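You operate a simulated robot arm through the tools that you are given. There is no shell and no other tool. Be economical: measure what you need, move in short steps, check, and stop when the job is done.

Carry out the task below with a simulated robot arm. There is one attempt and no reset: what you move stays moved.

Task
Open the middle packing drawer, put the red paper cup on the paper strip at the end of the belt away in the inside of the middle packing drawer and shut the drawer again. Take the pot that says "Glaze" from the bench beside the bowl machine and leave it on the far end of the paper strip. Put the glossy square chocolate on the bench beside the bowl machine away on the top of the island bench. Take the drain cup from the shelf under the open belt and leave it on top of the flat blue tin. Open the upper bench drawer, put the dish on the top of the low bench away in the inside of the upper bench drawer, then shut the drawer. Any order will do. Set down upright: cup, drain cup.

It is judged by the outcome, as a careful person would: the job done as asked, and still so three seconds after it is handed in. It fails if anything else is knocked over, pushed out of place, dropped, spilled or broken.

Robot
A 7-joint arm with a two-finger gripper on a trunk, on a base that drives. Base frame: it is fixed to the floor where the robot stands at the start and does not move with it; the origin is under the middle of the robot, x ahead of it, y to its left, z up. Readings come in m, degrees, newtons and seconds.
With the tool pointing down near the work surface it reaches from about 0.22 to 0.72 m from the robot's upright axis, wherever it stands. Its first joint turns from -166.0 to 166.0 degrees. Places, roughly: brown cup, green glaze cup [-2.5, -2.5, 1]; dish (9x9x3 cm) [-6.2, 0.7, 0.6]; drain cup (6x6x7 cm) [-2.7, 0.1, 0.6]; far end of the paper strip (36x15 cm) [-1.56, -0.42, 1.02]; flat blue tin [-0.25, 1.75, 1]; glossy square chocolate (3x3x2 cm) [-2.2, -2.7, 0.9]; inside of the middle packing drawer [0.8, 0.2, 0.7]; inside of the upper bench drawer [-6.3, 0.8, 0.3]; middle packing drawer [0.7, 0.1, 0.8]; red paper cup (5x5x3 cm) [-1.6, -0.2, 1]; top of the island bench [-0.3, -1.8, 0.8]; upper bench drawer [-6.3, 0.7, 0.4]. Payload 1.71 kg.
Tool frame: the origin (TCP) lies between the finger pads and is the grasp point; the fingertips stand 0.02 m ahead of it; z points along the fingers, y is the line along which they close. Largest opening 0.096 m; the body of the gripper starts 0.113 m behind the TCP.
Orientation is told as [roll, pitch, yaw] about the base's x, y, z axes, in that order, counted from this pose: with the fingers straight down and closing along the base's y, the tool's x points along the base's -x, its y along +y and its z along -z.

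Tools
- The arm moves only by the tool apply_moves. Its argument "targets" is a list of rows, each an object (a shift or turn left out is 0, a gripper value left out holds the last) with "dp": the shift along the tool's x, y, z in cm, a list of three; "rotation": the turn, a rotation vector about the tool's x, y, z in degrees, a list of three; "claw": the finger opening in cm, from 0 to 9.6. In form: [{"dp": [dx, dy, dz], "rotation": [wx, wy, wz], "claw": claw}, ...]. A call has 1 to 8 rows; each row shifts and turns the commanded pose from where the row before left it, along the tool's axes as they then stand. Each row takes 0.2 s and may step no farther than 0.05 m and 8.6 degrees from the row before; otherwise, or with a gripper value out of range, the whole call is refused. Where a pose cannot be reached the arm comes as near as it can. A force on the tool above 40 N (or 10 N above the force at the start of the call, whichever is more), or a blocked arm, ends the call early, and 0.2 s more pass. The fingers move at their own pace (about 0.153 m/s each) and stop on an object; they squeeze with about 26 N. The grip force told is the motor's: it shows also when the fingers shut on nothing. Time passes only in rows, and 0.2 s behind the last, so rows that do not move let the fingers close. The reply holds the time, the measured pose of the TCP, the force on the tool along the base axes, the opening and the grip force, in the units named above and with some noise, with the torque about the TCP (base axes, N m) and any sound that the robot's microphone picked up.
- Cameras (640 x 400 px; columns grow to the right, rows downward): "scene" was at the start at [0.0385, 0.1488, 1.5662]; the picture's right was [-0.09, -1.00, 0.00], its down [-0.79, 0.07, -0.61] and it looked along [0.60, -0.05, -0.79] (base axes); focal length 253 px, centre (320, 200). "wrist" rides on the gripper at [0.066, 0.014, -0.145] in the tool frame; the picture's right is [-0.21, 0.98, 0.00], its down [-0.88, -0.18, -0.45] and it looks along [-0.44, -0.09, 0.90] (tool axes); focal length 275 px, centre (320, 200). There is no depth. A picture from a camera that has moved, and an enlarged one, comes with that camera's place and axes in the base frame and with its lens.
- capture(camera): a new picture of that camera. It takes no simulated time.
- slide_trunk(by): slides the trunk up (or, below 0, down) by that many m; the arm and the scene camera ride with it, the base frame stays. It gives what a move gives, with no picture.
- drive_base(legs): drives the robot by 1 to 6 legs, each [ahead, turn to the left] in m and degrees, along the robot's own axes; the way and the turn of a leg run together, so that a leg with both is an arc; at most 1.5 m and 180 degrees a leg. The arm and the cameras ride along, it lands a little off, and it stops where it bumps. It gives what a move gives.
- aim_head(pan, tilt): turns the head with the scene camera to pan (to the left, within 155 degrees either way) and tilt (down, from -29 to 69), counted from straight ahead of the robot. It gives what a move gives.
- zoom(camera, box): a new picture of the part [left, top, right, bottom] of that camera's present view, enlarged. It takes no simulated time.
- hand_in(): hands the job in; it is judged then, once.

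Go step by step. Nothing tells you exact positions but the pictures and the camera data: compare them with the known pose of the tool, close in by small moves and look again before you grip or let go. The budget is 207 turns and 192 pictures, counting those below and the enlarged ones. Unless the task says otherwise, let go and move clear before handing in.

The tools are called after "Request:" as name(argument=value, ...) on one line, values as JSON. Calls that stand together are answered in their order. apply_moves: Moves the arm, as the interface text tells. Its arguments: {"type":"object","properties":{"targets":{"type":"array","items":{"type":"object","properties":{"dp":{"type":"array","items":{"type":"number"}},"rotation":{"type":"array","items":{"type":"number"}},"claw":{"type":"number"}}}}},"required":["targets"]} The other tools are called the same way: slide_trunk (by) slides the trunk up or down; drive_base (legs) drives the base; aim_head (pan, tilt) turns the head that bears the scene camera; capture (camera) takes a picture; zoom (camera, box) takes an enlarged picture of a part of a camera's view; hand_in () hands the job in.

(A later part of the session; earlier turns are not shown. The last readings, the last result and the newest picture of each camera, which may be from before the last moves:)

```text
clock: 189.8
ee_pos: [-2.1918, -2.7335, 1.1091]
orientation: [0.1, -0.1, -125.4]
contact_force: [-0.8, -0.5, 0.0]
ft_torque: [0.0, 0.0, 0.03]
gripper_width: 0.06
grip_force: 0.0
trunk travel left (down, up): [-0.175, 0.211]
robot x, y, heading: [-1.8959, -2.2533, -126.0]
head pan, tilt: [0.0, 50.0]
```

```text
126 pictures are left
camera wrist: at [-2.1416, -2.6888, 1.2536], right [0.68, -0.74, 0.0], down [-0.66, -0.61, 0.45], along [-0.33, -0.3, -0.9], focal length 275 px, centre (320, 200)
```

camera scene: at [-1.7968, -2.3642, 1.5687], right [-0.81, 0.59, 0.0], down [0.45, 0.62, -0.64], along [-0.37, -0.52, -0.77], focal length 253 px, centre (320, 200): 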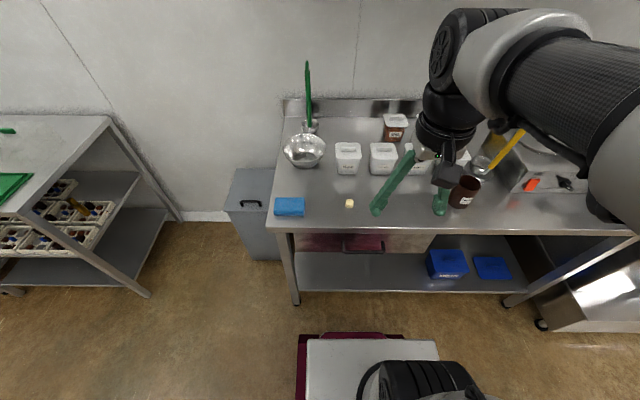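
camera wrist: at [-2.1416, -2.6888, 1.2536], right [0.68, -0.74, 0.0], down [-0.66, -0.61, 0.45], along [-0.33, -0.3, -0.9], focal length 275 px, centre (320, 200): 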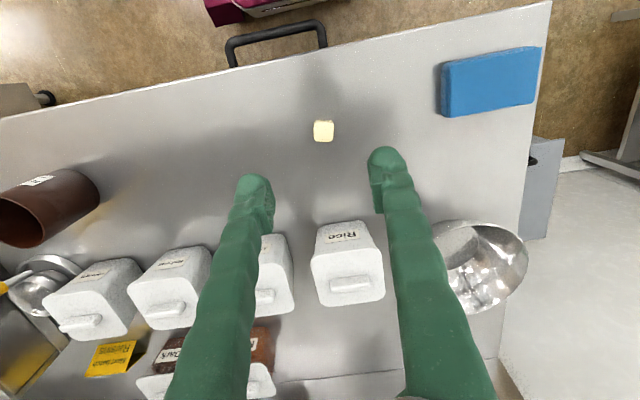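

Request:
apply_moves(targets=[{"dp": [-0.9, 0.3, 4.5]}, {"dp": [0, 0, 4.5]}, {"dp": [0, 0, 4.5]}, {"dp": [0, 0, 3.5]}])

Request:
capture(camera="wrist")

```text
clock: 190.8
ee_pos: [-2.1918, -2.7431, 0.9401]
orientation: [0.2, 0.0, -125.5]
contact_force: [0.3, 0.0, 0.4]
ft_torque: [0.05, -0.01, -0.01]
gripper_width: 0.0598
grip_force: 0.0
trunk travel left (down, up): [-0.175, 0.211]
robot x, y, heading: [-1.9007, -2.249, -126.0]
head pan, tilt: [0.0, 50.0]
```

```text
125 pictures are left
camera wrist: at [-2.1415, -2.698, 1.0849], right [0.68, -0.74, 0.0], down [-0.66, -0.61, 0.45], along [-0.33, -0.3, -0.9], focal length 275 px, centre (320, 200)
```

wrist: 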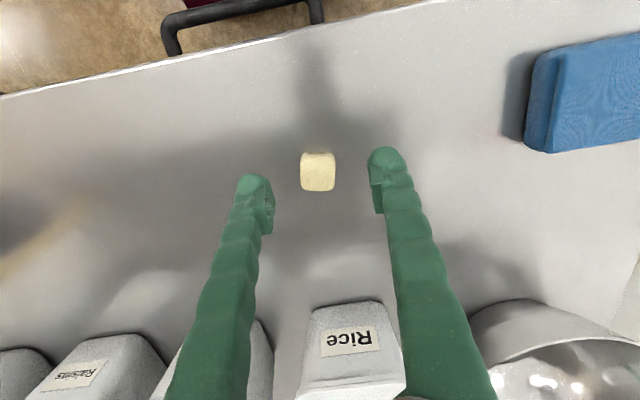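

Request:
apply_moves(targets=[{"dp": [0, 0, 1.5]}, {"dp": [0, 0, 1]}])

Request:
zoom(camera="wrist", box=[220, 110, 420, 260])

```text
clock: 191.3
ee_pos: [-2.1901, -2.7442, 0.9184]
orientation: [0.2, -0.1, -125.5]
contact_force: [-0.1, 0.1, 0.6]
ft_torque: [-0.01, -0.02, 0.01]
gripper_width: 0.0601
grip_force: 0.0
trunk travel left (down, up): [-0.175, 0.211]
robot x, y, heading: [-1.9021, -2.2501, -126.0]
head pan, tilt: [0.0, 50.0]
```

```text
2.67 times, centred on (320, 185) of wrist
camera zoom: at [-2.141, -2.6989, 1.0616], right [0.68, -0.74, 0.0], down [-0.66, -0.61, 0.45], along [-0.33, -0.3, -0.9], focal length 734 px, centre (320, 240)
```

zoom: 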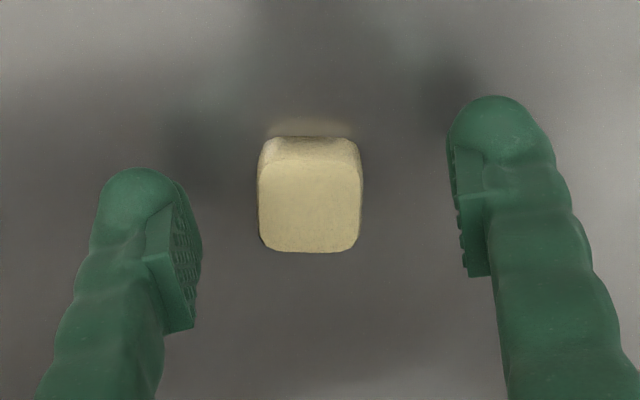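

Request:
apply_moves(targets=[{"dp": [0, -0.2, 0.6]}, {"claw": 3.5}, {"claw": 2}, {"claw": 1}, {}])

Request:
capture(camera="wrist")

```text
clock: 192.7
ee_pos: [-2.1839, -2.7316, 0.9242]
orientation: [0.2, -1.5, -125.4]
contact_force: [0.8, 0.0, 0.6]
ft_torque: [-0.06, 0.07, 0.0]
gripper_width: 0.0102
grip_force: 0.1
trunk travel left (down, up): [-0.175, 0.211]
robot x, y, heading: [-1.8997, -2.2487, -126.0]
head pan, tilt: [0.0, 50.0]
stopped in row 5: the force on the tool passed its limit at 41 N (the readings are from after the stop); the commanded pose is now the measured one
```

```text
123 pictures are left
camera wrist: at [-2.1322, -2.6835, 1.0661], right [0.68, -0.74, 0.01], down [-0.65, -0.6, 0.47], along [-0.34, -0.32, -0.88], focal length 275 px, centre (320, 200)
```

wrist: 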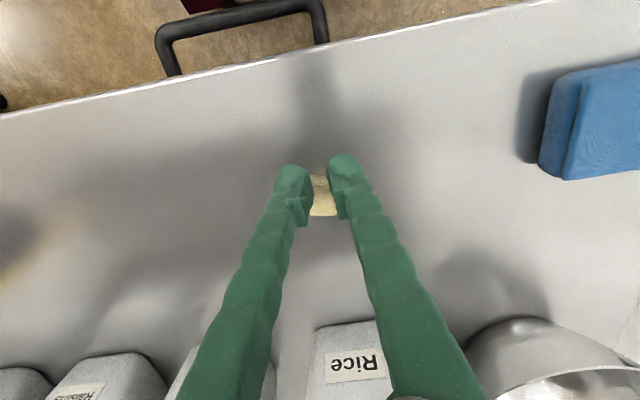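

The fingers slipped off the chocolate. I open and look before a second try.

Request:
apply_moves(targets=[{"dp": [0, 0, -1], "claw": 1.6}, {"dp": [0, 0, -3], "claw": 6}, {}])

Request:
capture(camera="wrist")

```text
clock: 193.5
ee_pos: [-2.1853, -2.7322, 0.9629]
orientation: [0.1, -1.4, -125.4]
contact_force: [0.3, -1.1, -0.8]
ft_torque: [0.02, 0.03, 0.02]
gripper_width: 0.06
grip_force: 0.1
trunk travel left (down, up): [-0.175, 0.211]
robot x, y, heading: [-1.904, -2.2525, -125.8]
head pan, tilt: [0.0, 50.0]
```

```text
122 pictures are left
camera wrist: at [-2.133, -2.6856, 1.1062], right [0.68, -0.74, 0.01], down [-0.65, -0.6, 0.46], along [-0.34, -0.32, -0.89], focal length 275 px, centre (320, 200)
```

wrist: 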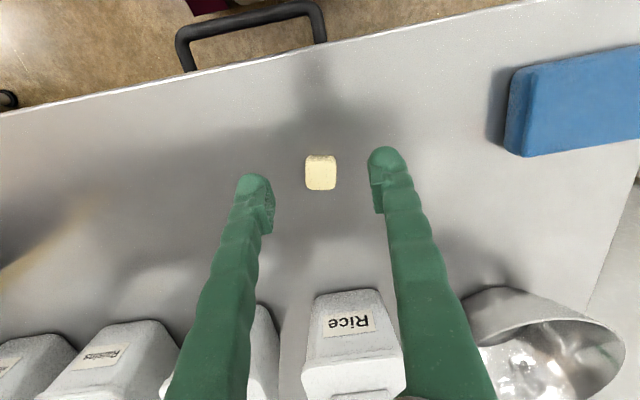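

Request:
apply_moves(targets=[{"dp": [-1.3, 0, 0], "rotation": [0, 1.4, 0], "claw": 5}, {"dp": [0, 0, 3]}, {"dp": [0, 0, 2]}, {"dp": [0, 0, 0.4]}])

Request:
apply_moves(targets=[{"dp": [0, 0, 0.4]}])

Request:
capture(camera="wrist")

```text
clock: 194.5
ee_pos: [-2.1923, -2.7438, 0.9098]
orientation: [0.1, 0.0, -125.5]
contact_force: [-0.6, -0.2, -0.4]
ft_torque: [0.0, 0.02, 0.02]
gripper_width: 0.05
grip_force: 0.1
trunk travel left (down, up): [-0.175, 0.211]
robot x, y, heading: [-1.903, -2.2504, -126.2]
head pan, tilt: [0.0, 50.0]
```

```text
clock: 194.9
ee_pos: [-2.1929, -2.744, 0.906]
orientation: [0.1, 0.1, -125.4]
contact_force: [-0.3, 0.4, 1.2]
ft_torque: [0.01, -0.02, 0.01]
gripper_width: 0.0497
grip_force: 0.0
trunk travel left (down, up): [-0.175, 0.211]
robot x, y, heading: [-1.9021, -2.2478, -126.2]
head pan, tilt: [0.0, 50.0]
```

```text
121 pictures are left
camera wrist: at [-2.1431, -2.699, 1.0497], right [0.68, -0.74, 0.0], down [-0.66, -0.61, 0.44], along [-0.32, -0.3, -0.9], focal length 275 px, centre (320, 200)
```

wrist: 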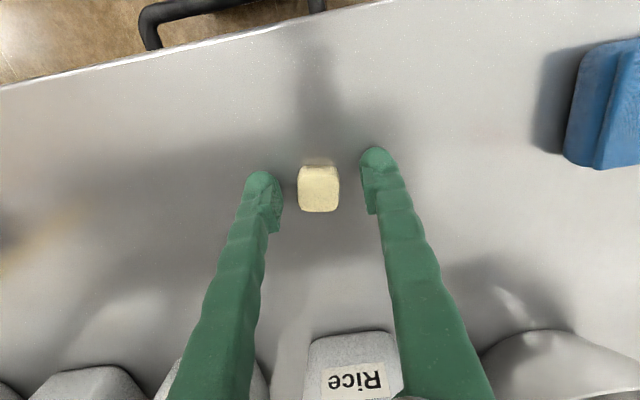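

Request:
apply_moves(targets=[{"dp": [0, 0, 0.3]}])

Request:
apply_moves(targets=[{"dp": [0, 0, 0.3]}])

```text
clock: 195.3
ee_pos: [-2.1919, -2.7444, 0.9018]
orientation: [0.1, 0.1, -125.5]
contact_force: [0.2, 0.3, -0.1]
ft_torque: [0.0, 0.0, 0.0]
gripper_width: 0.0497
grip_force: 0.0
trunk travel left (down, up): [-0.175, 0.211]
robot x, y, heading: [-1.9053, -2.2535, -125.9]
head pan, tilt: [0.0, 50.0]
```

```text
clock: 195.7
ee_pos: [-2.1925, -2.7433, 0.8992]
orientation: [0.1, 0.0, -125.5]
contact_force: [0.5, 0.1, 2.9]
ft_torque: [0.08, 0.1, -0.03]
gripper_width: 0.0501
grip_force: 0.0
trunk travel left (down, up): [-0.175, 0.211]
robot x, y, heading: [-1.9046, -2.2514, -125.7]
head pan, tilt: [0.0, 50.0]
```

Request:
apply_moves(targets=[{"dp": [0, 0, -0.2]}, {"claw": 3.2}, {"claw": 2}, {}, {}])

```text
clock: 196.9
ee_pos: [-2.1928, -2.7431, 0.9003]
orientation: [0.1, 0.2, -125.6]
contact_force: [0.9, 0.9, 0.6]
ft_torque: [-0.03, -0.01, 0.02]
gripper_width: 0.0246
grip_force: 26.1
trunk travel left (down, up): [-0.175, 0.211]
robot x, y, heading: [-1.901, -2.2447, -126.0]
head pan, tilt: [0.0, 50.0]
```

Gripped at 2.46 cm with 26 N. Lift and check.

Request:
apply_moves(targets=[{"dp": [0, 0, -2]}, {"dp": [0, 0, -4]}, {"dp": [0, 0, -4]}, {"dp": [0, 0, -4]}, {"dp": [0, 0, -4]}, {"dp": [0, 0, -4]}])

Request:
capture(camera="wrist")

```text
clock: 198.3
ee_pos: [-2.1916, -2.7442, 1.1208]
orientation: [0.1, 0.1, -125.4]
contact_force: [0.3, 0.5, -0.4]
ft_torque: [-0.02, 0.02, 0.01]
gripper_width: 0.0245
grip_force: 25.9
trunk travel left (down, up): [-0.175, 0.211]
robot x, y, heading: [-1.9025, -2.2529, -125.8]
head pan, tilt: [0.0, 50.0]
```

```text
120 pictures are left
camera wrist: at [-2.1416, -2.6994, 1.2651], right [0.68, -0.74, 0.0], down [-0.66, -0.61, 0.44], along [-0.32, -0.3, -0.9], focal length 275 px, centre (320, 200)
```

wrist: 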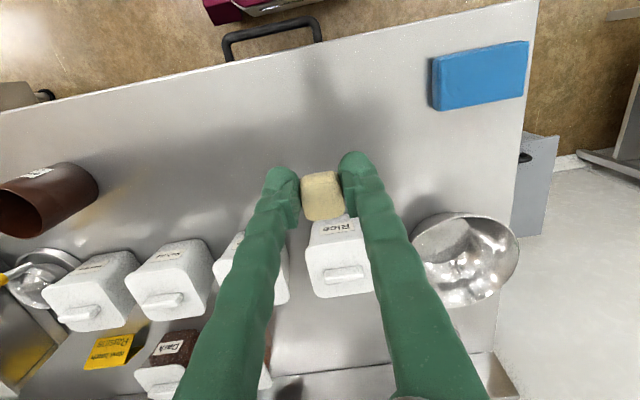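

Chocolate held. I retract and drive to the island's near side.

Request:
apply_moves(targets=[{"dp": [4, 0, -1.5]}, {"dp": [4, 0, -1.5]}, {"dp": [4, 0, -1.5]}, {"dp": [4, 0, -1.5]}, {"dp": [4, 0, -1]}])

Request:
drive_base(legs=[[-0.6, 0], [0, 159.7], [0.84, 0], [0, -69.7]])

Request:
aim_head(pan=0, tilt=48)

Request:
capture(camera="scene")

Request:
capture(camera="wrist")

```text
clock: 199.5
ee_pos: [-2.0734, -2.5778, 1.1909]
orientation: [0.1, 0.0, -125.5]
contact_force: [-0.3, -0.1, -0.4]
ft_torque: [-0.01, 0.01, 0.0]
gripper_width: 0.0242
grip_force: 26.0
trunk travel left (down, up): [-0.175, 0.211]
robot x, y, heading: [-1.9015, -2.248, -126.0]
head pan, tilt: [0.0, 50.0]
```

```text
clock: 218.8
ee_pos: [-0.5141, -1.5282, 1.1905]
orientation: [0.1, 0.1, -38.9]
contact_force: [0.2, 0.9, -0.3]
ft_torque: [0.04, -0.02, 0.0]
gripper_width: 0.0244
grip_force: 26.6
trunk travel left (down, up): [-0.175, 0.211]
robot x, y, heading: [-0.8331, -1.3359, -39.4]
head pan, tilt: [0.0, 50.0]
```

```text
clock: 219.4
ee_pos: [-0.5232, -1.5214, 1.1934]
orientation: [0.1, -0.4, -38.9]
contact_force: [0.8, -0.3, -0.4]
ft_torque: [0.07, 0.09, -0.02]
gripper_width: 0.0242
grip_force: 25.6
trunk travel left (down, up): [-0.175, 0.211]
robot x, y, heading: [-0.8302, -1.3344, -39.6]
head pan, tilt: [0.0, 48.0]
```

```text
119 pictures are left
camera scene: at [-0.6973, -1.2457, 1.5709], right [-0.64, -0.77, 0.0], down [-0.58, 0.48, -0.65], along [0.5, -0.42, -0.76], focal length 253 px, centre (320, 200)
```

scene: 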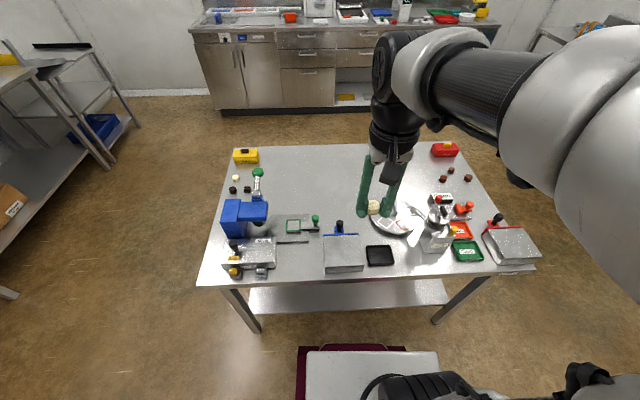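

```text
118 pictures are left
camera wrist: at [-0.5661, -1.4702, 1.3367], right [0.78, 0.63, 0.0], down [0.56, -0.69, 0.45], along [0.29, -0.35, -0.89], focal length 275 px, centre (320, 200)
```

wrist: 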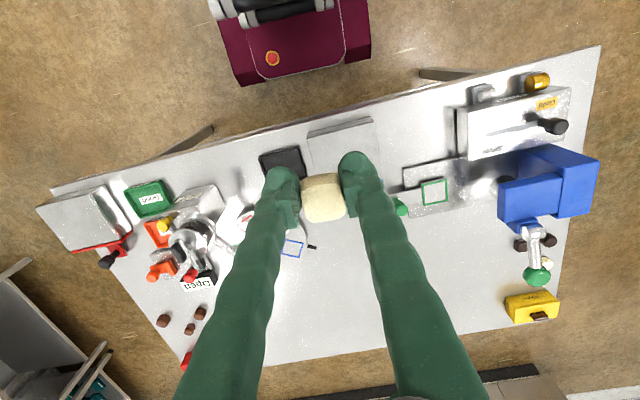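

The island has a free patch near the front edge, between the metal box and the grey device, around (-0.35, -1.44). I move over it and partly descend.

Request:
apply_moves(targets=[{"dp": [-2.1, 4.3, 0]}, {"dp": [-2.1, 4.3, 0]}, {"dp": [-2.1, 4.3, 0]}, {"dp": [-2.1, 4.3, 0]}, {"dp": [0, 0, 5]}, {"dp": [0, 0, 5]}, {"dp": [0, 0, 5]}])

Request:
capture(camera="wrist")

Request:
zoom(camera="scene", box=[200, 140, 440, 300])

```text
clock: 221.0
ee_pos: [-0.3534, -1.4375, 1.0492]
orientation: [0.1, -0.8, -38.9]
contact_force: [0.1, 0.3, -0.8]
ft_torque: [-0.02, 0.01, -0.01]
gripper_width: 0.0242
grip_force: 25.7
trunk travel left (down, up): [-0.175, 0.211]
robot x, y, heading: [-0.8337, -1.3359, -39.4]
head pan, tilt: [0.0, 48.0]
```

```text
117 pictures are left
camera wrist: at [-0.3958, -1.3853, 1.1918], right [0.78, 0.63, 0.01], down [0.56, -0.69, 0.46], along [0.29, -0.35, -0.89], focal length 275 px, centre (320, 200)
```

wrist: 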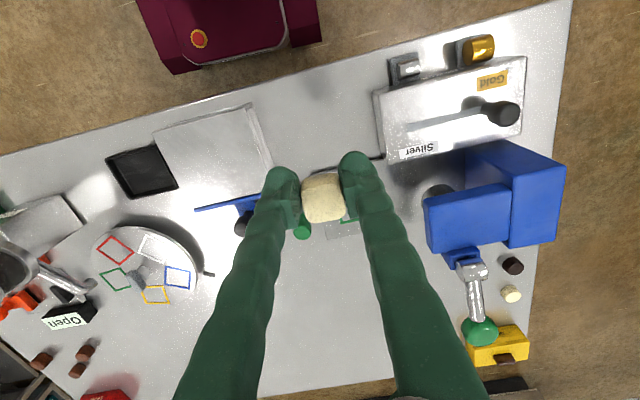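

```text
2.50 times, centred on (320, 220) of scene
camera zoom: at [-0.7001, -1.2426, 1.571], right [-0.64, -0.77, 0.0], down [-0.58, 0.48, -0.66], along [0.51, -0.42, -0.75], focal length 632 px, centre (320, 150)
```

zoom: 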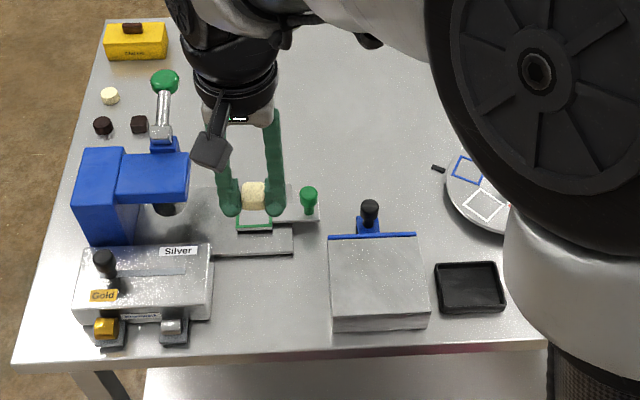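

Request:
apply_moves(targets=[{"dp": [0, 0, 5], "rotation": [0, 0.8, 0]}, {"dp": [0, 0, 5]}, {"dp": [0, 0, 5]}])

Request:
capture(camera="wrist")

Request:
zoom(camera="scene", box=[220, 180, 380, 290])

```text
clock: 221.8
ee_pos: [-0.3522, -1.4366, 0.8974]
orientation: [0.1, 0.1, -38.9]
contact_force: [-0.1, -0.5, 0.3]
ft_torque: [0.01, 0.0, 0.0]
gripper_width: 0.0247
grip_force: 26.2
trunk travel left (down, up): [-0.175, 0.211]
robot x, y, heading: [-0.8336, -1.3354, -39.7]
head pan, tilt: [0.0, 48.0]
```

```text
115 pictures are left
camera wrist: at [-0.3932, -1.3872, 1.0416], right [0.78, 0.63, 0.0], down [0.57, -0.7, 0.44], along [0.28, -0.34, -0.9], focal length 275 px, centre (320, 200)
```

wrist: 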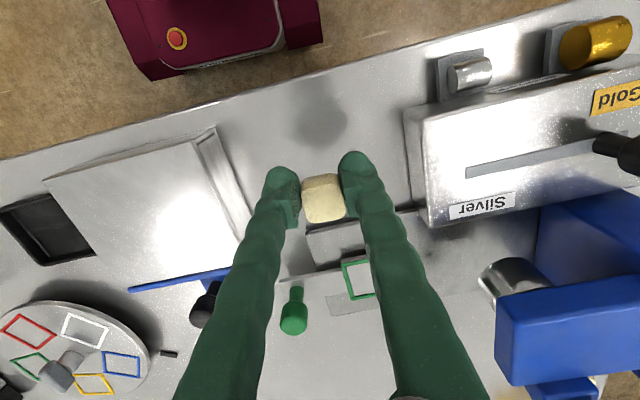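

```text
3.64 times, centred on (300, 235) of scene
camera zoom: at [-0.7001, -1.2428, 1.571], right [-0.64, -0.77, 0.0], down [-0.58, 0.48, -0.66], along [0.51, -0.42, -0.75], focal length 919 px, centre (393, 73)
```

zoom: 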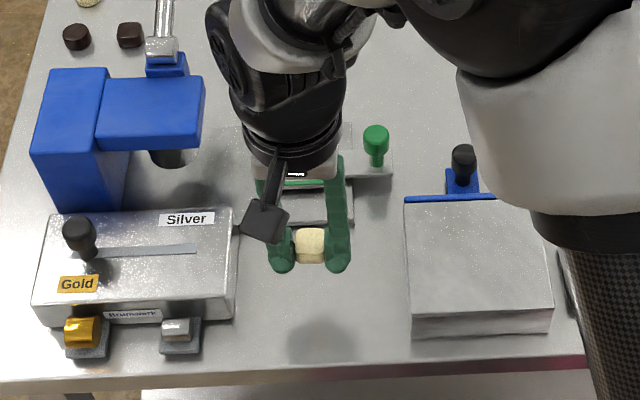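

Request:
apply_moves(targets=[{"dp": [0, 0, 3]}, {"dp": [0, 0, 2]}, {"dp": [0, 0, 0.8]}])

Request:
capture(camera="wrist")

```text
clock: 222.6
ee_pos: [-0.3516, -1.4382, 0.8404]
orientation: [0.3, 0.0, -39.0]
contact_force: [0.1, 0.2, 0.1]
ft_torque: [0.05, 0.01, 0.0]
gripper_width: 0.0244
grip_force: 26.1
trunk travel left (down, up): [-0.175, 0.211]
robot x, y, heading: [-0.829, -1.3364, -39.5]
head pan, tilt: [0.0, 48.0]
```

```text
113 pictures are left
camera wrist: at [-0.3934, -1.3864, 0.9852], right [0.78, 0.63, 0.0], down [0.56, -0.7, 0.44], along [0.28, -0.34, -0.9], focal length 275 px, centre (320, 200)
```

wrist: 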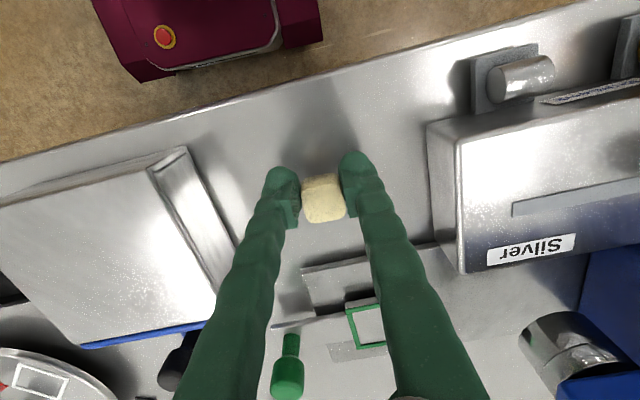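

Request:
apply_moves(targets=[{"dp": [0, 0, 1]}, {"dp": [0, 0, 0.6]}])

Request:
capture(camera="wrist")

```text
clock: 223.2
ee_pos: [-0.3521, -1.4389, 0.8249]
orientation: [0.1, 0.0, -38.9]
contact_force: [0.4, -0.2, 0.3]
ft_torque: [-0.01, 0.04, 0.02]
gripper_width: 0.0245
grip_force: 25.4
trunk travel left (down, up): [-0.175, 0.211]
robot x, y, heading: [-0.8335, -1.3358, -39.4]
head pan, tilt: [0.0, 48.0]
```

```text
112 pictures are left
camera wrist: at [-0.3933, -1.3871, 0.9687], right [0.78, 0.63, 0.0], down [0.57, -0.7, 0.44], along [0.28, -0.34, -0.9], focal length 275 px, centre (320, 200)
```

wrist: 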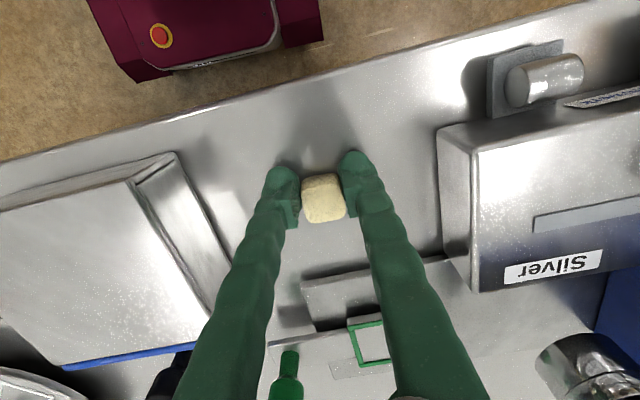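

Request:
apply_moves(targets=[{"dp": [0, 0, 0.6]}])

Request:
apply_moves(targets=[{"dp": [0, 0, 0.5]}])

Request:
zoom(camera="wrist", box=[240, 100, 400, 240])

```text
clock: 223.6
ee_pos: [-0.3522, -1.4386, 0.8202]
orientation: [0.2, 0.0, -38.9]
contact_force: [-2.1, 0.3, 17.2]
ft_torque: [-0.1, -0.03, -0.01]
gripper_width: 0.0245
grip_force: 25.8
trunk travel left (down, up): [-0.175, 0.211]
robot x, y, heading: [-0.8292, -1.3341, -39.5]
head pan, tilt: [0.0, 48.0]
```

```text
clock: 224.0
ee_pos: [-0.3608, -1.4298, 0.8256]
orientation: [0.2, -1.1, -38.8]
contact_force: [0.6, 0.6, -0.7]
ft_torque: [-0.04, 0.02, 0.02]
gripper_width: 0.0246
grip_force: 26.2
trunk travel left (down, up): [-0.175, 0.211]
robot x, y, heading: [-0.8328, -1.3294, -39.3]
head pan, tilt: [0.0, 48.0]
stopped in row 1: the force on the tool passed its limit at 47 N (the readings are from after the stop); the commanded pose is now the measured one
```

```text
2.86 times, centred on (320, 170) of wrist
camera zoom: at [-0.4045, -1.3767, 0.9681], right [0.77, 0.63, 0.01], down [0.56, -0.69, 0.46], along [0.3, -0.35, -0.89], focal length 786 px, centre (320, 286)
```

zoom: 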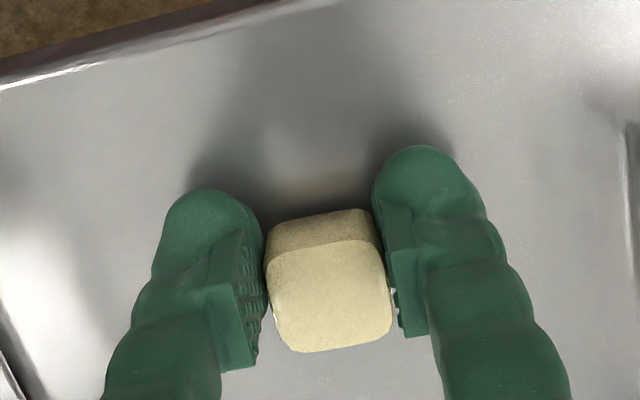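

Contact with the top was at z≈0.821. I lower to just there and release.

Request:
apply_moves(targets=[{"dp": [0, 0, 0.35], "rotation": [0, 1.1, 0]}, {"claw": 3.2}, {"claw": 4.5}, {}])

Request:
apply_moves(targets=[{"dp": [0, 0, -3]}, {"dp": [0, 0, -4]}, {"dp": [0, 0, -4.5]}, {"dp": [0, 0, -4.5]}, {"dp": [0, 0, -4.5]}, {"dp": [0, 0, -4.5]}, {"dp": [0, 0, -4.5]}, {"dp": [0, 0, -4.5]}])

Request:
capture(camera="wrist")

```text
clock: 225.0
ee_pos: [-0.3602, -1.4322, 0.8216]
orientation: [0.3, 0.1, -38.9]
contact_force: [-0.7, 0.2, 0.4]
ft_torque: [0.04, 0.02, -0.03]
gripper_width: 0.0452
grip_force: 0.1
trunk travel left (down, up): [-0.175, 0.211]
robot x, y, heading: [-0.8314, -1.3355, -39.6]
head pan, tilt: [0.0, 48.0]
```

```text
clock: 226.8
ee_pos: [-0.3621, -1.4316, 1.1613]
orientation: [0.2, 0.0, -38.8]
contact_force: [0.8, -0.6, 0.8]
ft_torque: [0.02, -0.01, -0.02]
gripper_width: 0.045
grip_force: 0.1
trunk travel left (down, up): [-0.175, 0.211]
robot x, y, heading: [-0.8308, -1.3386, -39.5]
head pan, tilt: [0.0, 48.0]
```

```text
110 pictures are left
camera wrist: at [-0.4033, -1.381, 1.3055], right [0.77, 0.63, 0.0], down [0.57, -0.7, 0.44], along [0.28, -0.34, -0.9], focal length 275 px, centre (320, 200)
```

wrist: 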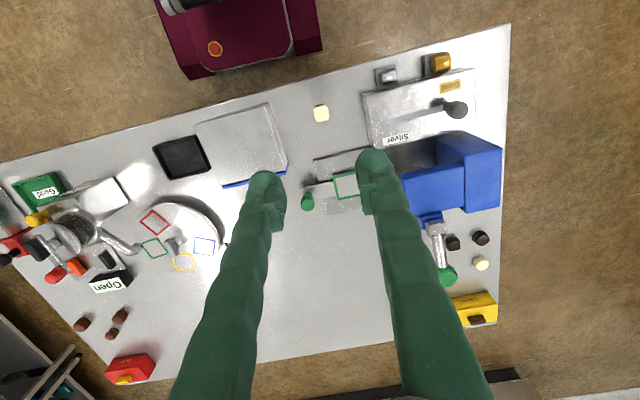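

The chocolate is down on the island. Next is the drain cup: I retract and drive along the belt table's back side to look under it.

Request:
apply_moves(targets=[{"dp": [4.5, 0, -1.5]}, {"dp": [4.5, 0, -1.5]}, {"dp": [4.5, 0, 0]}])

Request:
drive_base(legs=[[0, -140], [0.89, 0], [0, -36.6], [1.4, 0]])

Request:
aim_head(pan=-70, tilt=40)

Request:
capture(camera="scene")

```text
clock: 227.6
ee_pos: [-0.4671, -1.3462, 1.1912]
orientation: [0.3, -0.1, -38.9]
contact_force: [0.1, -0.5, 0.3]
ft_torque: [-0.03, -0.08, 0.03]
gripper_width: 0.045
grip_force: 0.1
trunk travel left (down, up): [-0.175, 0.211]
robot x, y, heading: [-0.8313, -1.3342, -39.6]
head pan, tilt: [0.0, 48.0]
```

```text
clock: 248.3
ee_pos: [-3.2523, -0.6621, 1.1889]
orientation: [0.2, 0.0, 147.8]
contact_force: [1.0, 0.7, 0.0]
ft_torque: [-0.02, -0.01, -0.01]
gripper_width: 0.0451
grip_force: 0.0
trunk travel left (down, up): [-0.175, 0.211]
robot x, y, heading: [-2.8882, -0.6305, 147.4]
head pan, tilt: [0.0, 48.0]
```

```text
clock: 249.8
ee_pos: [-3.237, -0.6706, 1.1937]
orientation: [0.2, -0.9, 147.8]
contact_force: [0.0, -0.1, -0.1]
ft_torque: [0.01, -0.02, -0.01]
gripper_width: 0.0451
grip_force: 0.1
trunk travel left (down, up): [-0.175, 0.211]
robot x, y, heading: [-2.8881, -0.6318, 147.2]
head pan, tilt: [-70.0, 40.0]
```

```text
109 pictures are left
camera scene: at [-2.9264, -0.6977, 1.5833], right [0.98, -0.22, 0.02], down [-0.13, -0.63, -0.76], along [0.18, 0.74, -0.65], focal length 253 px, centre (320, 200)
```

scene: 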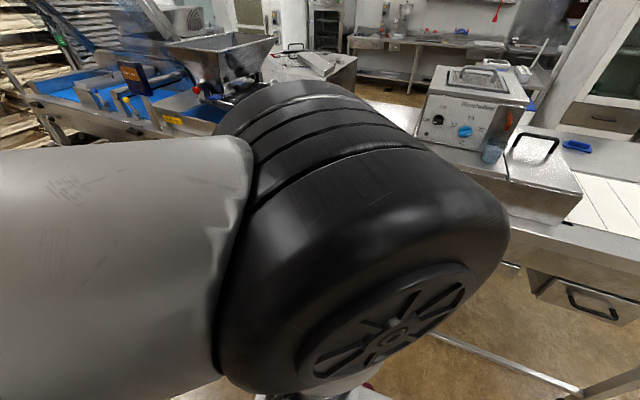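

The arm blocks the view, so I turn to face the table.

Request:
drive_base(legs=[[0, -70]])

Request:
aim_head(pan=20, tilt=35)

Request:
capture(camera="scene")

```text
clock: 253.7
ee_pos: [-3.0466, -0.3191, 1.1955]
orientation: [0.2, -0.9, 78.6]
contact_force: [0.3, -0.1, 0.4]
ft_torque: [-0.01, -0.01, 0.0]
gripper_width: 0.0451
grip_force: 0.0
trunk travel left (down, up): [-0.175, 0.211]
robot x, y, heading: [-2.8866, -0.6346, 78.0]
head pan, tilt: [-70.0, 40.0]
```

```text
clock: 255.4
ee_pos: [-3.0498, -0.3362, 1.1983]
orientation: [0.3, -1.8, 78.6]
contact_force: [-0.7, -0.8, -0.4]
ft_torque: [0.01, -0.01, 0.0]
gripper_width: 0.045
grip_force: 0.1
trunk travel left (down, up): [-0.175, 0.211]
robot x, y, heading: [-2.8871, -0.6348, 78.0]
head pan, tilt: [20.0, 35.0]
```

```text
108 pictures are left
camera scene: at [-3.0621, -0.5446, 1.59], right [0.99, 0.14, -0.01], down [0.08, -0.58, -0.81], along [-0.12, 0.8, -0.59], focal length 253 px, centre (320, 200)
```

scene: 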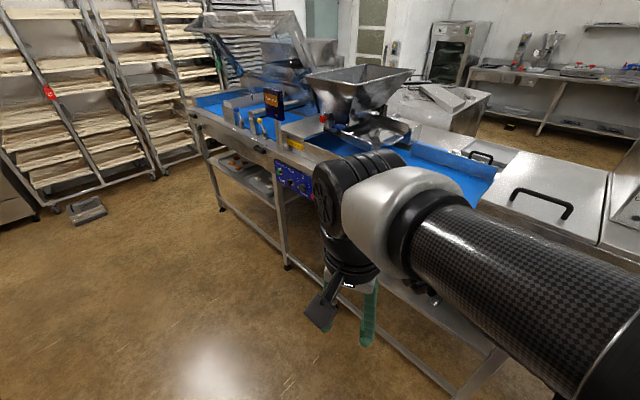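

Request:
drive_base(legs=[[0, -55]])

Request:
aim_head(pan=45, tilt=45)

Request:
capture(camera="scene")

```text
clock: 258.7
ee_pos: [-2.7448, -0.3282, 1.1975]
orientation: [0.3, -1.9, 24.4]
contact_force: [0.0, -0.6, 1.0]
ft_torque: [0.0, 0.01, 0.0]
gripper_width: 0.0452
grip_force: 0.0
trunk travel left (down, up): [-0.175, 0.211]
robot x, y, heading: [-2.8889, -0.6316, 24.1]
head pan, tilt: [20.0, 35.0]
```

```text
clock: 259.6
ee_pos: [-2.7627, -0.3374, 1.203]
orientation: [0.2, -2.9, 24.5]
contact_force: [-0.8, -0.2, -0.7]
ft_torque: [0.04, -0.03, 0.01]
gripper_width: 0.0449
grip_force: 0.0
trunk travel left (down, up): [-0.175, 0.211]
robot x, y, heading: [-2.8925, -0.6293, 24.0]
head pan, tilt: [45.0, 45.0]
```

```text
107 pictures are left
camera scene: at [-2.9595, -0.4273, 1.5757], right [0.93, -0.36, -0.01], down [-0.26, -0.66, -0.7], along [0.25, 0.66, -0.71], focal length 253 px, centre (320, 200)
```

scene: 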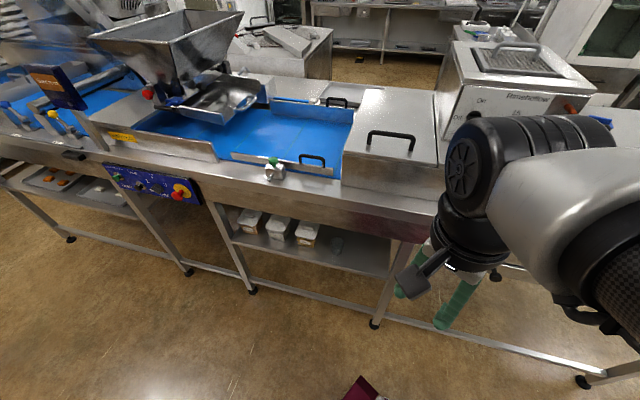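

Now I can see the under-shelf with tubs and something glassy. I zoom in.

Request:
zoom(camera="scene", box=[200, 180, 430, 320])

```text
2.78 times, centred on (315, 250) of scene
camera zoom: at [-2.9595, -0.4273, 1.5757], right [0.93, -0.36, -0.01], down [-0.26, -0.66, -0.7], along [0.25, 0.66, -0.71], focal length 703 px, centre (334, 61)
```

zoom: 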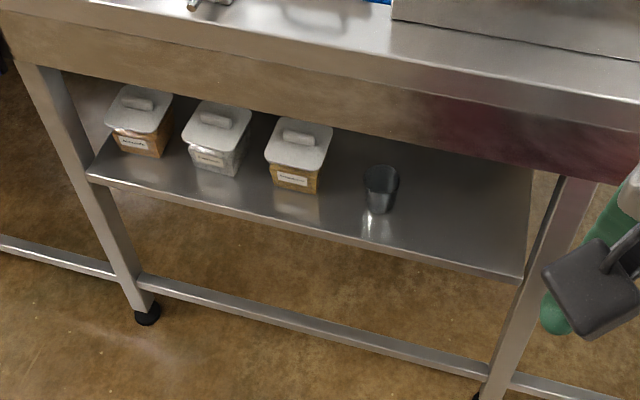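

The drain cup (glass) is on the shelf at about (-2.65, 0.165, 0.6), just inside the shelf edge. I'll stand facing the table and reach in with a tilted gripper and lowered trunk.

Request:
drive_base(legs=[[0, 120], [0.28, 0], [0, -90], [0.2, 0]])

Request:
aim_head(pan=10, tilt=55)

Request:
capture(camera="scene")

Request:
capture(camera="wrist")

```text
clock: 273.4
ee_pos: [-3.0342, 0.005, 1.2051]
orientation: [0.2, -3.1, 53.9]
contact_force: [-0.2, 0.6, 0.5]
ft_torque: [-0.06, 0.05, -0.01]
gripper_width: 0.045
grip_force: 0.1
trunk travel left (down, up): [-0.175, 0.211]
robot x, y, heading: [-2.9924, -0.3083, 53.7]
head pan, tilt: [45.0, 45.0]
```

```text
clock: 274.4
ee_pos: [-3.0372, -0.001, 1.206]
orientation: [0.2, -3.5, 54.1]
contact_force: [-0.7, 0.1, 0.1]
ft_torque: [0.03, -0.04, 0.02]
gripper_width: 0.0453
grip_force: 0.2
trunk travel left (down, up): [-0.175, 0.211]
robot x, y, heading: [-2.9999, -0.3091, 53.6]
head pan, tilt: [10.0, 55.0]
```

```text
105 pictures are left
camera scene: at [-3.1161, -0.1835, 1.5621], right [0.9, -0.44, 0.0], down [-0.37, -0.74, -0.56], along [0.25, 0.51, -0.83], focal length 253 px, centre (320, 200)
```

scene: 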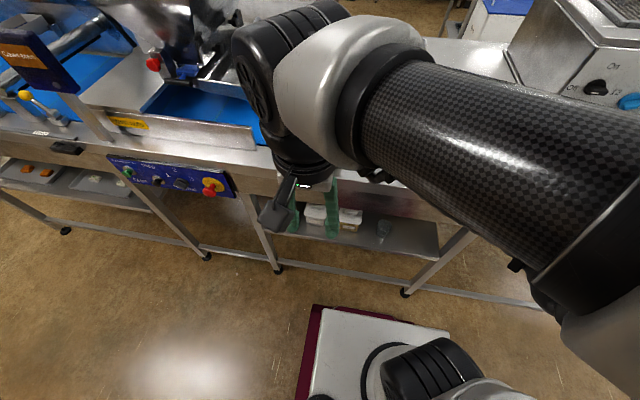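

```text
104 pictures are left
camera wrist: at [-3.0916, -0.0537, 1.3453], right [-0.67, 0.74, 0.02], down [0.65, 0.58, 0.5], along [0.36, 0.34, -0.87], focal length 275 px, centre (320, 200)
```

wrist: 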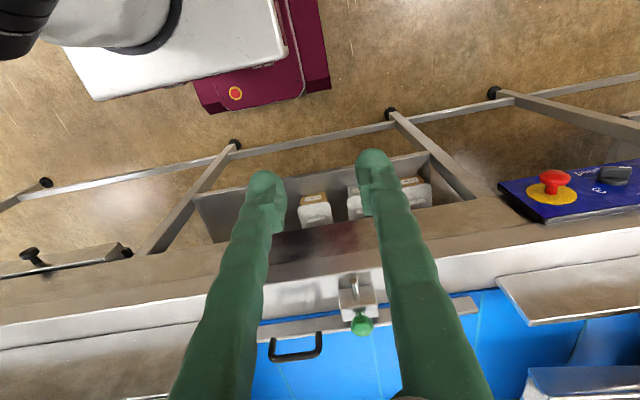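

Request:
slide_trunk(by=-0.15)

Request:
apply_moves(targets=[{"rotation": [0, -8, 0]}, {"rotation": [0, -8, 0]}, {"rotation": [0, -8, 0]}, {"rotation": [0, -8, 0]}, {"rotation": [0, -8, 0]}, {"rotation": [0, -8, 0]}, {"rotation": [0, -8, 0]}])

```text
clock: 276.2
ee_pos: [-3.0336, 0.0024, 1.0533]
orientation: [0.1, -3.3, 54.0]
contact_force: [0.5, -0.5, -1.0]
ft_torque: [0.0, 0.0, 0.01]
gripper_width: 0.0451
grip_force: 0.0
trunk travel left (down, up): [-0.025, 0.361]
robot x, y, heading: [-2.9931, -0.3078, 53.6]
head pan, tilt: [10.0, 55.0]
```

```text
clock: 277.2
ee_pos: [-2.9671, -0.0087, 1.0549]
orientation: [5.9, -28.4, 37.7]
contact_force: [0.1, 0.0, 0.9]
ft_torque: [0.01, 0.0, 0.0]
gripper_width: 0.0451
grip_force: 0.0
trunk travel left (down, up): [-0.025, 0.361]
robot x, y, heading: [-2.9966, -0.3054, 53.7]
head pan, tilt: [10.0, 55.0]
stopped in row 4: the arm was blocked; the commanded pose is now the measured one
```

Request:
apply_moves(targets=[{"rotation": [2, 8, -2]}, {"rotation": [2, 8, -4]}, {"rotation": [1, 7, -4]}, {"rotation": [0, 4, -5]}])

```text
refused: row 2 steps farther than a row can; nothing moved
```

Request:
apply_moves(targets=[{"rotation": [2, 7, -2]}, {"rotation": [2, 7, -3]}, {"rotation": [1, 7, -4]}, {"rotation": [0, 5, -5]}, {"rotation": [0, 2, -3]}])

```text
clock: 278.4
ee_pos: [-2.975, -0.0056, 1.0617]
orientation: [-2.7, -1.8, 57.2]
contact_force: [-0.6, 0.2, -0.2]
ft_torque: [-0.02, -0.01, -0.02]
gripper_width: 0.0451
grip_force: 0.1
trunk travel left (down, up): [-0.025, 0.361]
robot x, y, heading: [-2.9959, -0.3092, 53.4]
head pan, tilt: [10.0, 55.0]
```

Request:
apply_moves(targets=[{"dp": [-1.7, -2.7, 3.5], "rotation": [-2.7, 0, 3.2]}, {"dp": [-1.7, -2.7, 3.5]}, {"dp": [-1.7, -2.7, 3.5]}, {"dp": [-1.7, -2.7, 3.5]}, {"dp": [-1.7, -2.7, 3.5]}, {"dp": [-1.7, -2.7, 3.5]}])

Request:
apply_moves(targets=[{"rotation": [0, -7, 0]}, {"rotation": [0, -7, 0]}, {"rotation": [0, -7, 0]}])

Request:
capture(camera="scene")

```text
clock: 279.8
ee_pos: [-2.7787, -0.0116, 0.8545]
orientation: [0.3, -1.8, 53.9]
contact_force: [0.2, 0.5, -0.1]
ft_torque: [-0.01, 0.01, 0.0]
gripper_width: 0.0451
grip_force: 0.0
trunk travel left (down, up): [-0.025, 0.361]
robot x, y, heading: [-2.9943, -0.3066, 53.7]
head pan, tilt: [10.0, 55.0]
```

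```text
clock: 280.6
ee_pos: [-2.7758, -0.0063, 0.8576]
orientation: [0.3, -22.8, 53.7]
contact_force: [0.0, -0.6, 0.7]
ft_torque: [-0.01, 0.03, -0.02]
gripper_width: 0.045
grip_force: 0.0
out of reach, approached as far as the arm can: row 3
trunk travel left (down, up): [-0.025, 0.361]
robot x, y, heading: [-2.9952, -0.3074, 53.7]
head pan, tilt: [10.0, 55.0]
```

```text
103 pictures are left
camera scene: at [-3.1128, -0.1793, 1.4111], right [0.9, -0.44, 0.0], down [-0.37, -0.74, -0.56], along [0.25, 0.5, -0.83], focal length 253 px, centre (320, 200)
```

scene: 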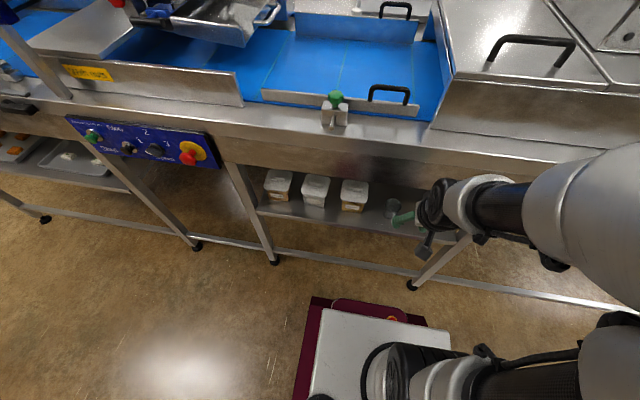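

Request:
drive_base(legs=[[-0.13, 0]])

Request:
apply_moves(targets=[{"dp": [-3.5, 0, 1.5]}, {"dp": [-3.5, 0, 1.5]}, {"dp": [-3.5, 0, 1.5], "rotation": [0, -7, 0]}, {"rotation": [0, -7, 0]}, {"rotation": [0, -7, 0]}])

```text
clock: 281.9
ee_pos: [-2.8442, -0.1013, 0.8516]
orientation: [0.3, -21.7, 53.8]
contact_force: [-1.1, -1.8, 0.0]
ft_torque: [0.09, -0.1, 0.01]
gripper_width: 0.0451
grip_force: 0.0
trunk travel left (down, up): [-0.025, 0.361]
robot x, y, heading: [-3.0746, -0.416, 53.1]
head pan, tilt: [10.0, 55.0]
```

```text
clock: 283.1
ee_pos: [-2.7827, -0.0177, 0.8558]
orientation: [0.3, -43.6, 53.5]
contact_force: [-0.5, -0.5, -0.4]
ft_torque: [0.02, -0.02, -0.01]
gripper_width: 0.0449
grip_force: 0.1
trunk travel left (down, up): [-0.025, 0.361]
robot x, y, heading: [-3.0728, -0.413, 53.7]
head pan, tilt: [10.0, 55.0]
```

Request:
apply_moves(targets=[{"dp": [3, 0, 3], "rotation": [0, -5.5, 0]}, {"dp": [3.1, 0, 2.7], "rotation": [0, -5.5, 0]}, {"dp": [3.3, 0, 2.4], "rotation": [0, -5.5, 0], "claw": 9}])

Request:
capture(camera="wrist")

Request:
capture(camera="scene")

```text
clock: 283.9
ee_pos: [-2.762, 0.0105, 0.7317]
orientation: [0.3, -60.0, 53.5]
contact_force: [-0.1, -0.6, 1.1]
ft_torque: [0.0, -0.01, 0.0]
gripper_width: 0.0899
grip_force: 0.1
out of reach, approached as far as the arm can: row 1, 2
trunk travel left (down, up): [-0.025, 0.361]
robot x, y, heading: [-3.073, -0.4145, 53.7]
head pan, tilt: [10.0, 55.0]
```

```text
102 pictures are left
camera wrist: at [-2.8666, -0.1108, 0.746], right [-0.73, 0.66, 0.18], down [0.18, -0.07, 0.98], along [0.66, 0.75, -0.07], focal length 275 px, centre (320, 200)
```

wrist: 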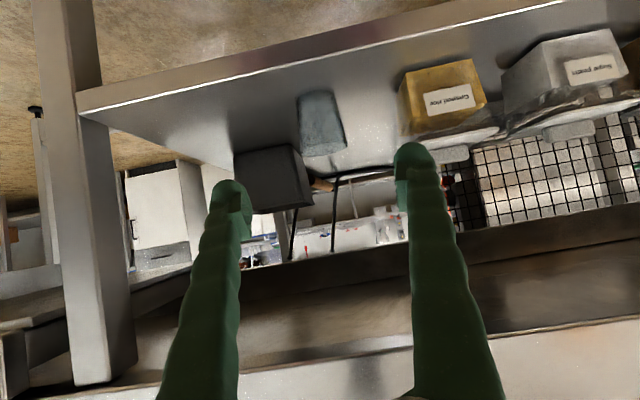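

```text
101 pictures are left
camera scene: at [-3.1906, -0.285, 1.4111], right [0.9, -0.44, 0.0], down [-0.37, -0.74, -0.56], along [0.25, 0.5, -0.83], focal length 253 px, centre (320, 200)
```

scene: 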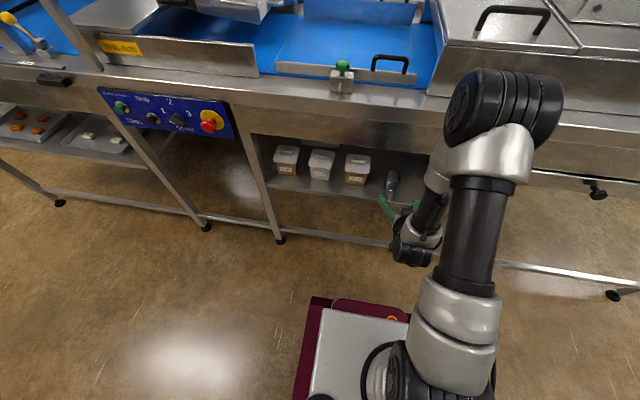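

The cup is straight ahead along the tool axis, about 20 cm away, with clear space either side. I advance 12 cm and look.

Request:
apply_moves(targets=[{"dp": [0, 0, 4], "claw": 8.5}, {"dp": [0, 0, 4]}, {"dp": [0, 0, 4]}])

Request:
capture(camera="wrist")

Request:
zoom(camera="scene", box=[330, 130, 470, 230])

```text
clock: 284.7
ee_pos: [-2.7054, 0.091, 0.6711]
orientation: [0.5, -59.9, 53.5]
contact_force: [-0.4, 0.0, 0.0]
ft_torque: [-0.04, -0.02, 0.02]
gripper_width: 0.0851
grip_force: 0.0
trunk travel left (down, up): [-0.025, 0.361]
robot x, y, heading: [-3.0719, -0.4133, 53.7]
head pan, tilt: [10.0, 55.0]
```

```text
100 pictures are left
camera wrist: at [-2.8084, -0.0297, 0.6859], right [-0.73, 0.66, 0.18], down [0.18, -0.07, 0.98], along [0.66, 0.75, -0.07], focal length 275 px, centre (320, 200)
```

wrist: 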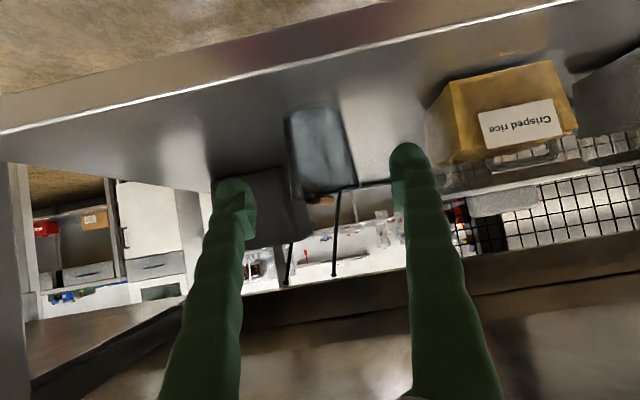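

```text
4.00 times, centred on (400, 180) of scene
camera zoom: at [-3.1904, -0.2849, 1.4111], right [0.9, -0.44, 0.0], down [-0.37, -0.74, -0.56], along [0.25, 0.5, -0.83], focal length 1011 px, centre (0, 280)
```

zoom: 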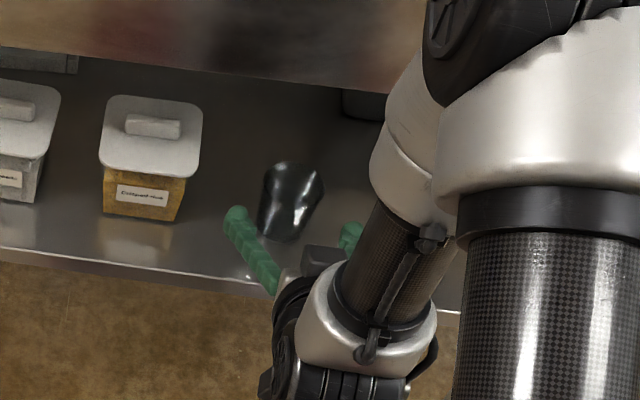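

Request:
apply_moves(targets=[{"dp": [-0.1, 0, 3.5]}, {"dp": [-0.1, 0, 3.5]}, {"dp": [-0.2, 0, 2.5]}])

Request:
capture(camera="wrist")

Request:
zoom(camera="scene", box=[330, 130, 470, 230])

```text
clock: 285.5
ee_pos: [-2.653, 0.1592, 0.628]
orientation: [0.4, -59.9, 53.4]
contact_force: [-1.2, -0.8, -0.9]
ft_torque: [0.02, 0.01, 0.0]
gripper_width: 0.0849
grip_force: 0.0
trunk travel left (down, up): [-0.025, 0.361]
robot x, y, heading: [-3.0706, -0.4115, 53.5]
head pan, tilt: [10.0, 55.0]
```

```text
98 pictures are left
camera wrist: at [-2.7572, 0.0391, 0.6436], right [-0.73, 0.66, 0.18], down [0.18, -0.07, 0.98], along [0.66, 0.75, -0.07], focal length 275 px, centre (320, 200)
```

wrist: 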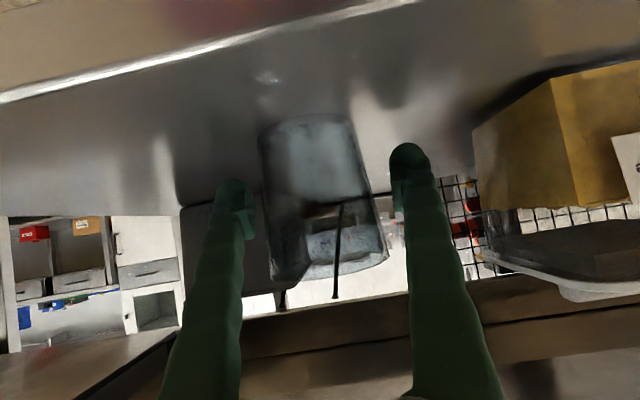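

```text
4.00 times, centred on (400, 180) of scene
camera zoom: at [-3.1903, -0.2847, 1.4111], right [0.9, -0.44, 0.0], down [-0.37, -0.74, -0.56], along [0.25, 0.5, -0.83], focal length 1011 px, centre (0, 280)
```

zoom: 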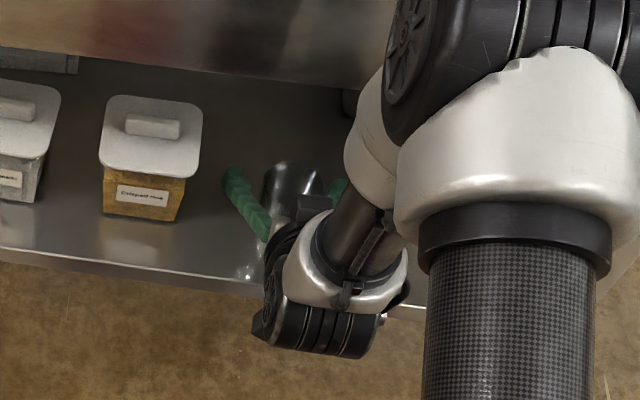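

The cup is between the fingers. I close gently.

Request:
apply_moves(targets=[{"claw": 7}, {"claw": 5.8}, {"claw": 4.8}, {}, {}])

Request:
capture(camera="wrist")

```text
clock: 286.7
ee_pos: [-2.6535, 0.1599, 0.629]
orientation: [0.4, -59.9, 53.4]
contact_force: [-0.2, -0.1, 0.0]
ft_torque: [-0.03, -0.03, 0.04]
gripper_width: 0.0525
grip_force: 26.0
trunk travel left (down, up): [-0.025, 0.361]
robot x, y, heading: [-3.0717, -0.4066, 53.7]
head pan, tilt: [10.0, 55.0]
```

```text
96 pictures are left
camera wrist: at [-2.7574, 0.039, 0.6438], right [-0.73, 0.66, 0.18], down [0.18, -0.07, 0.98], along [0.66, 0.75, -0.07], focal length 275 px, centre (320, 200)
```

wrist: 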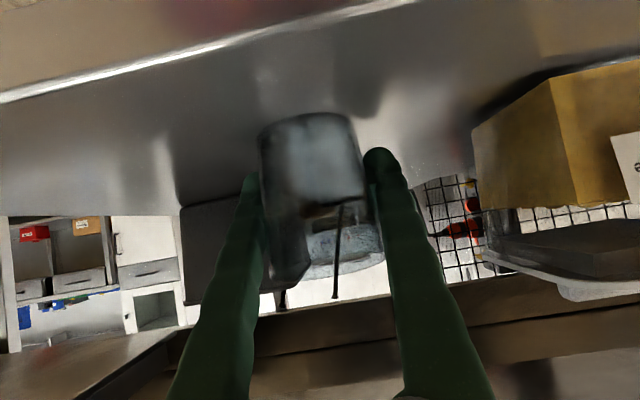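

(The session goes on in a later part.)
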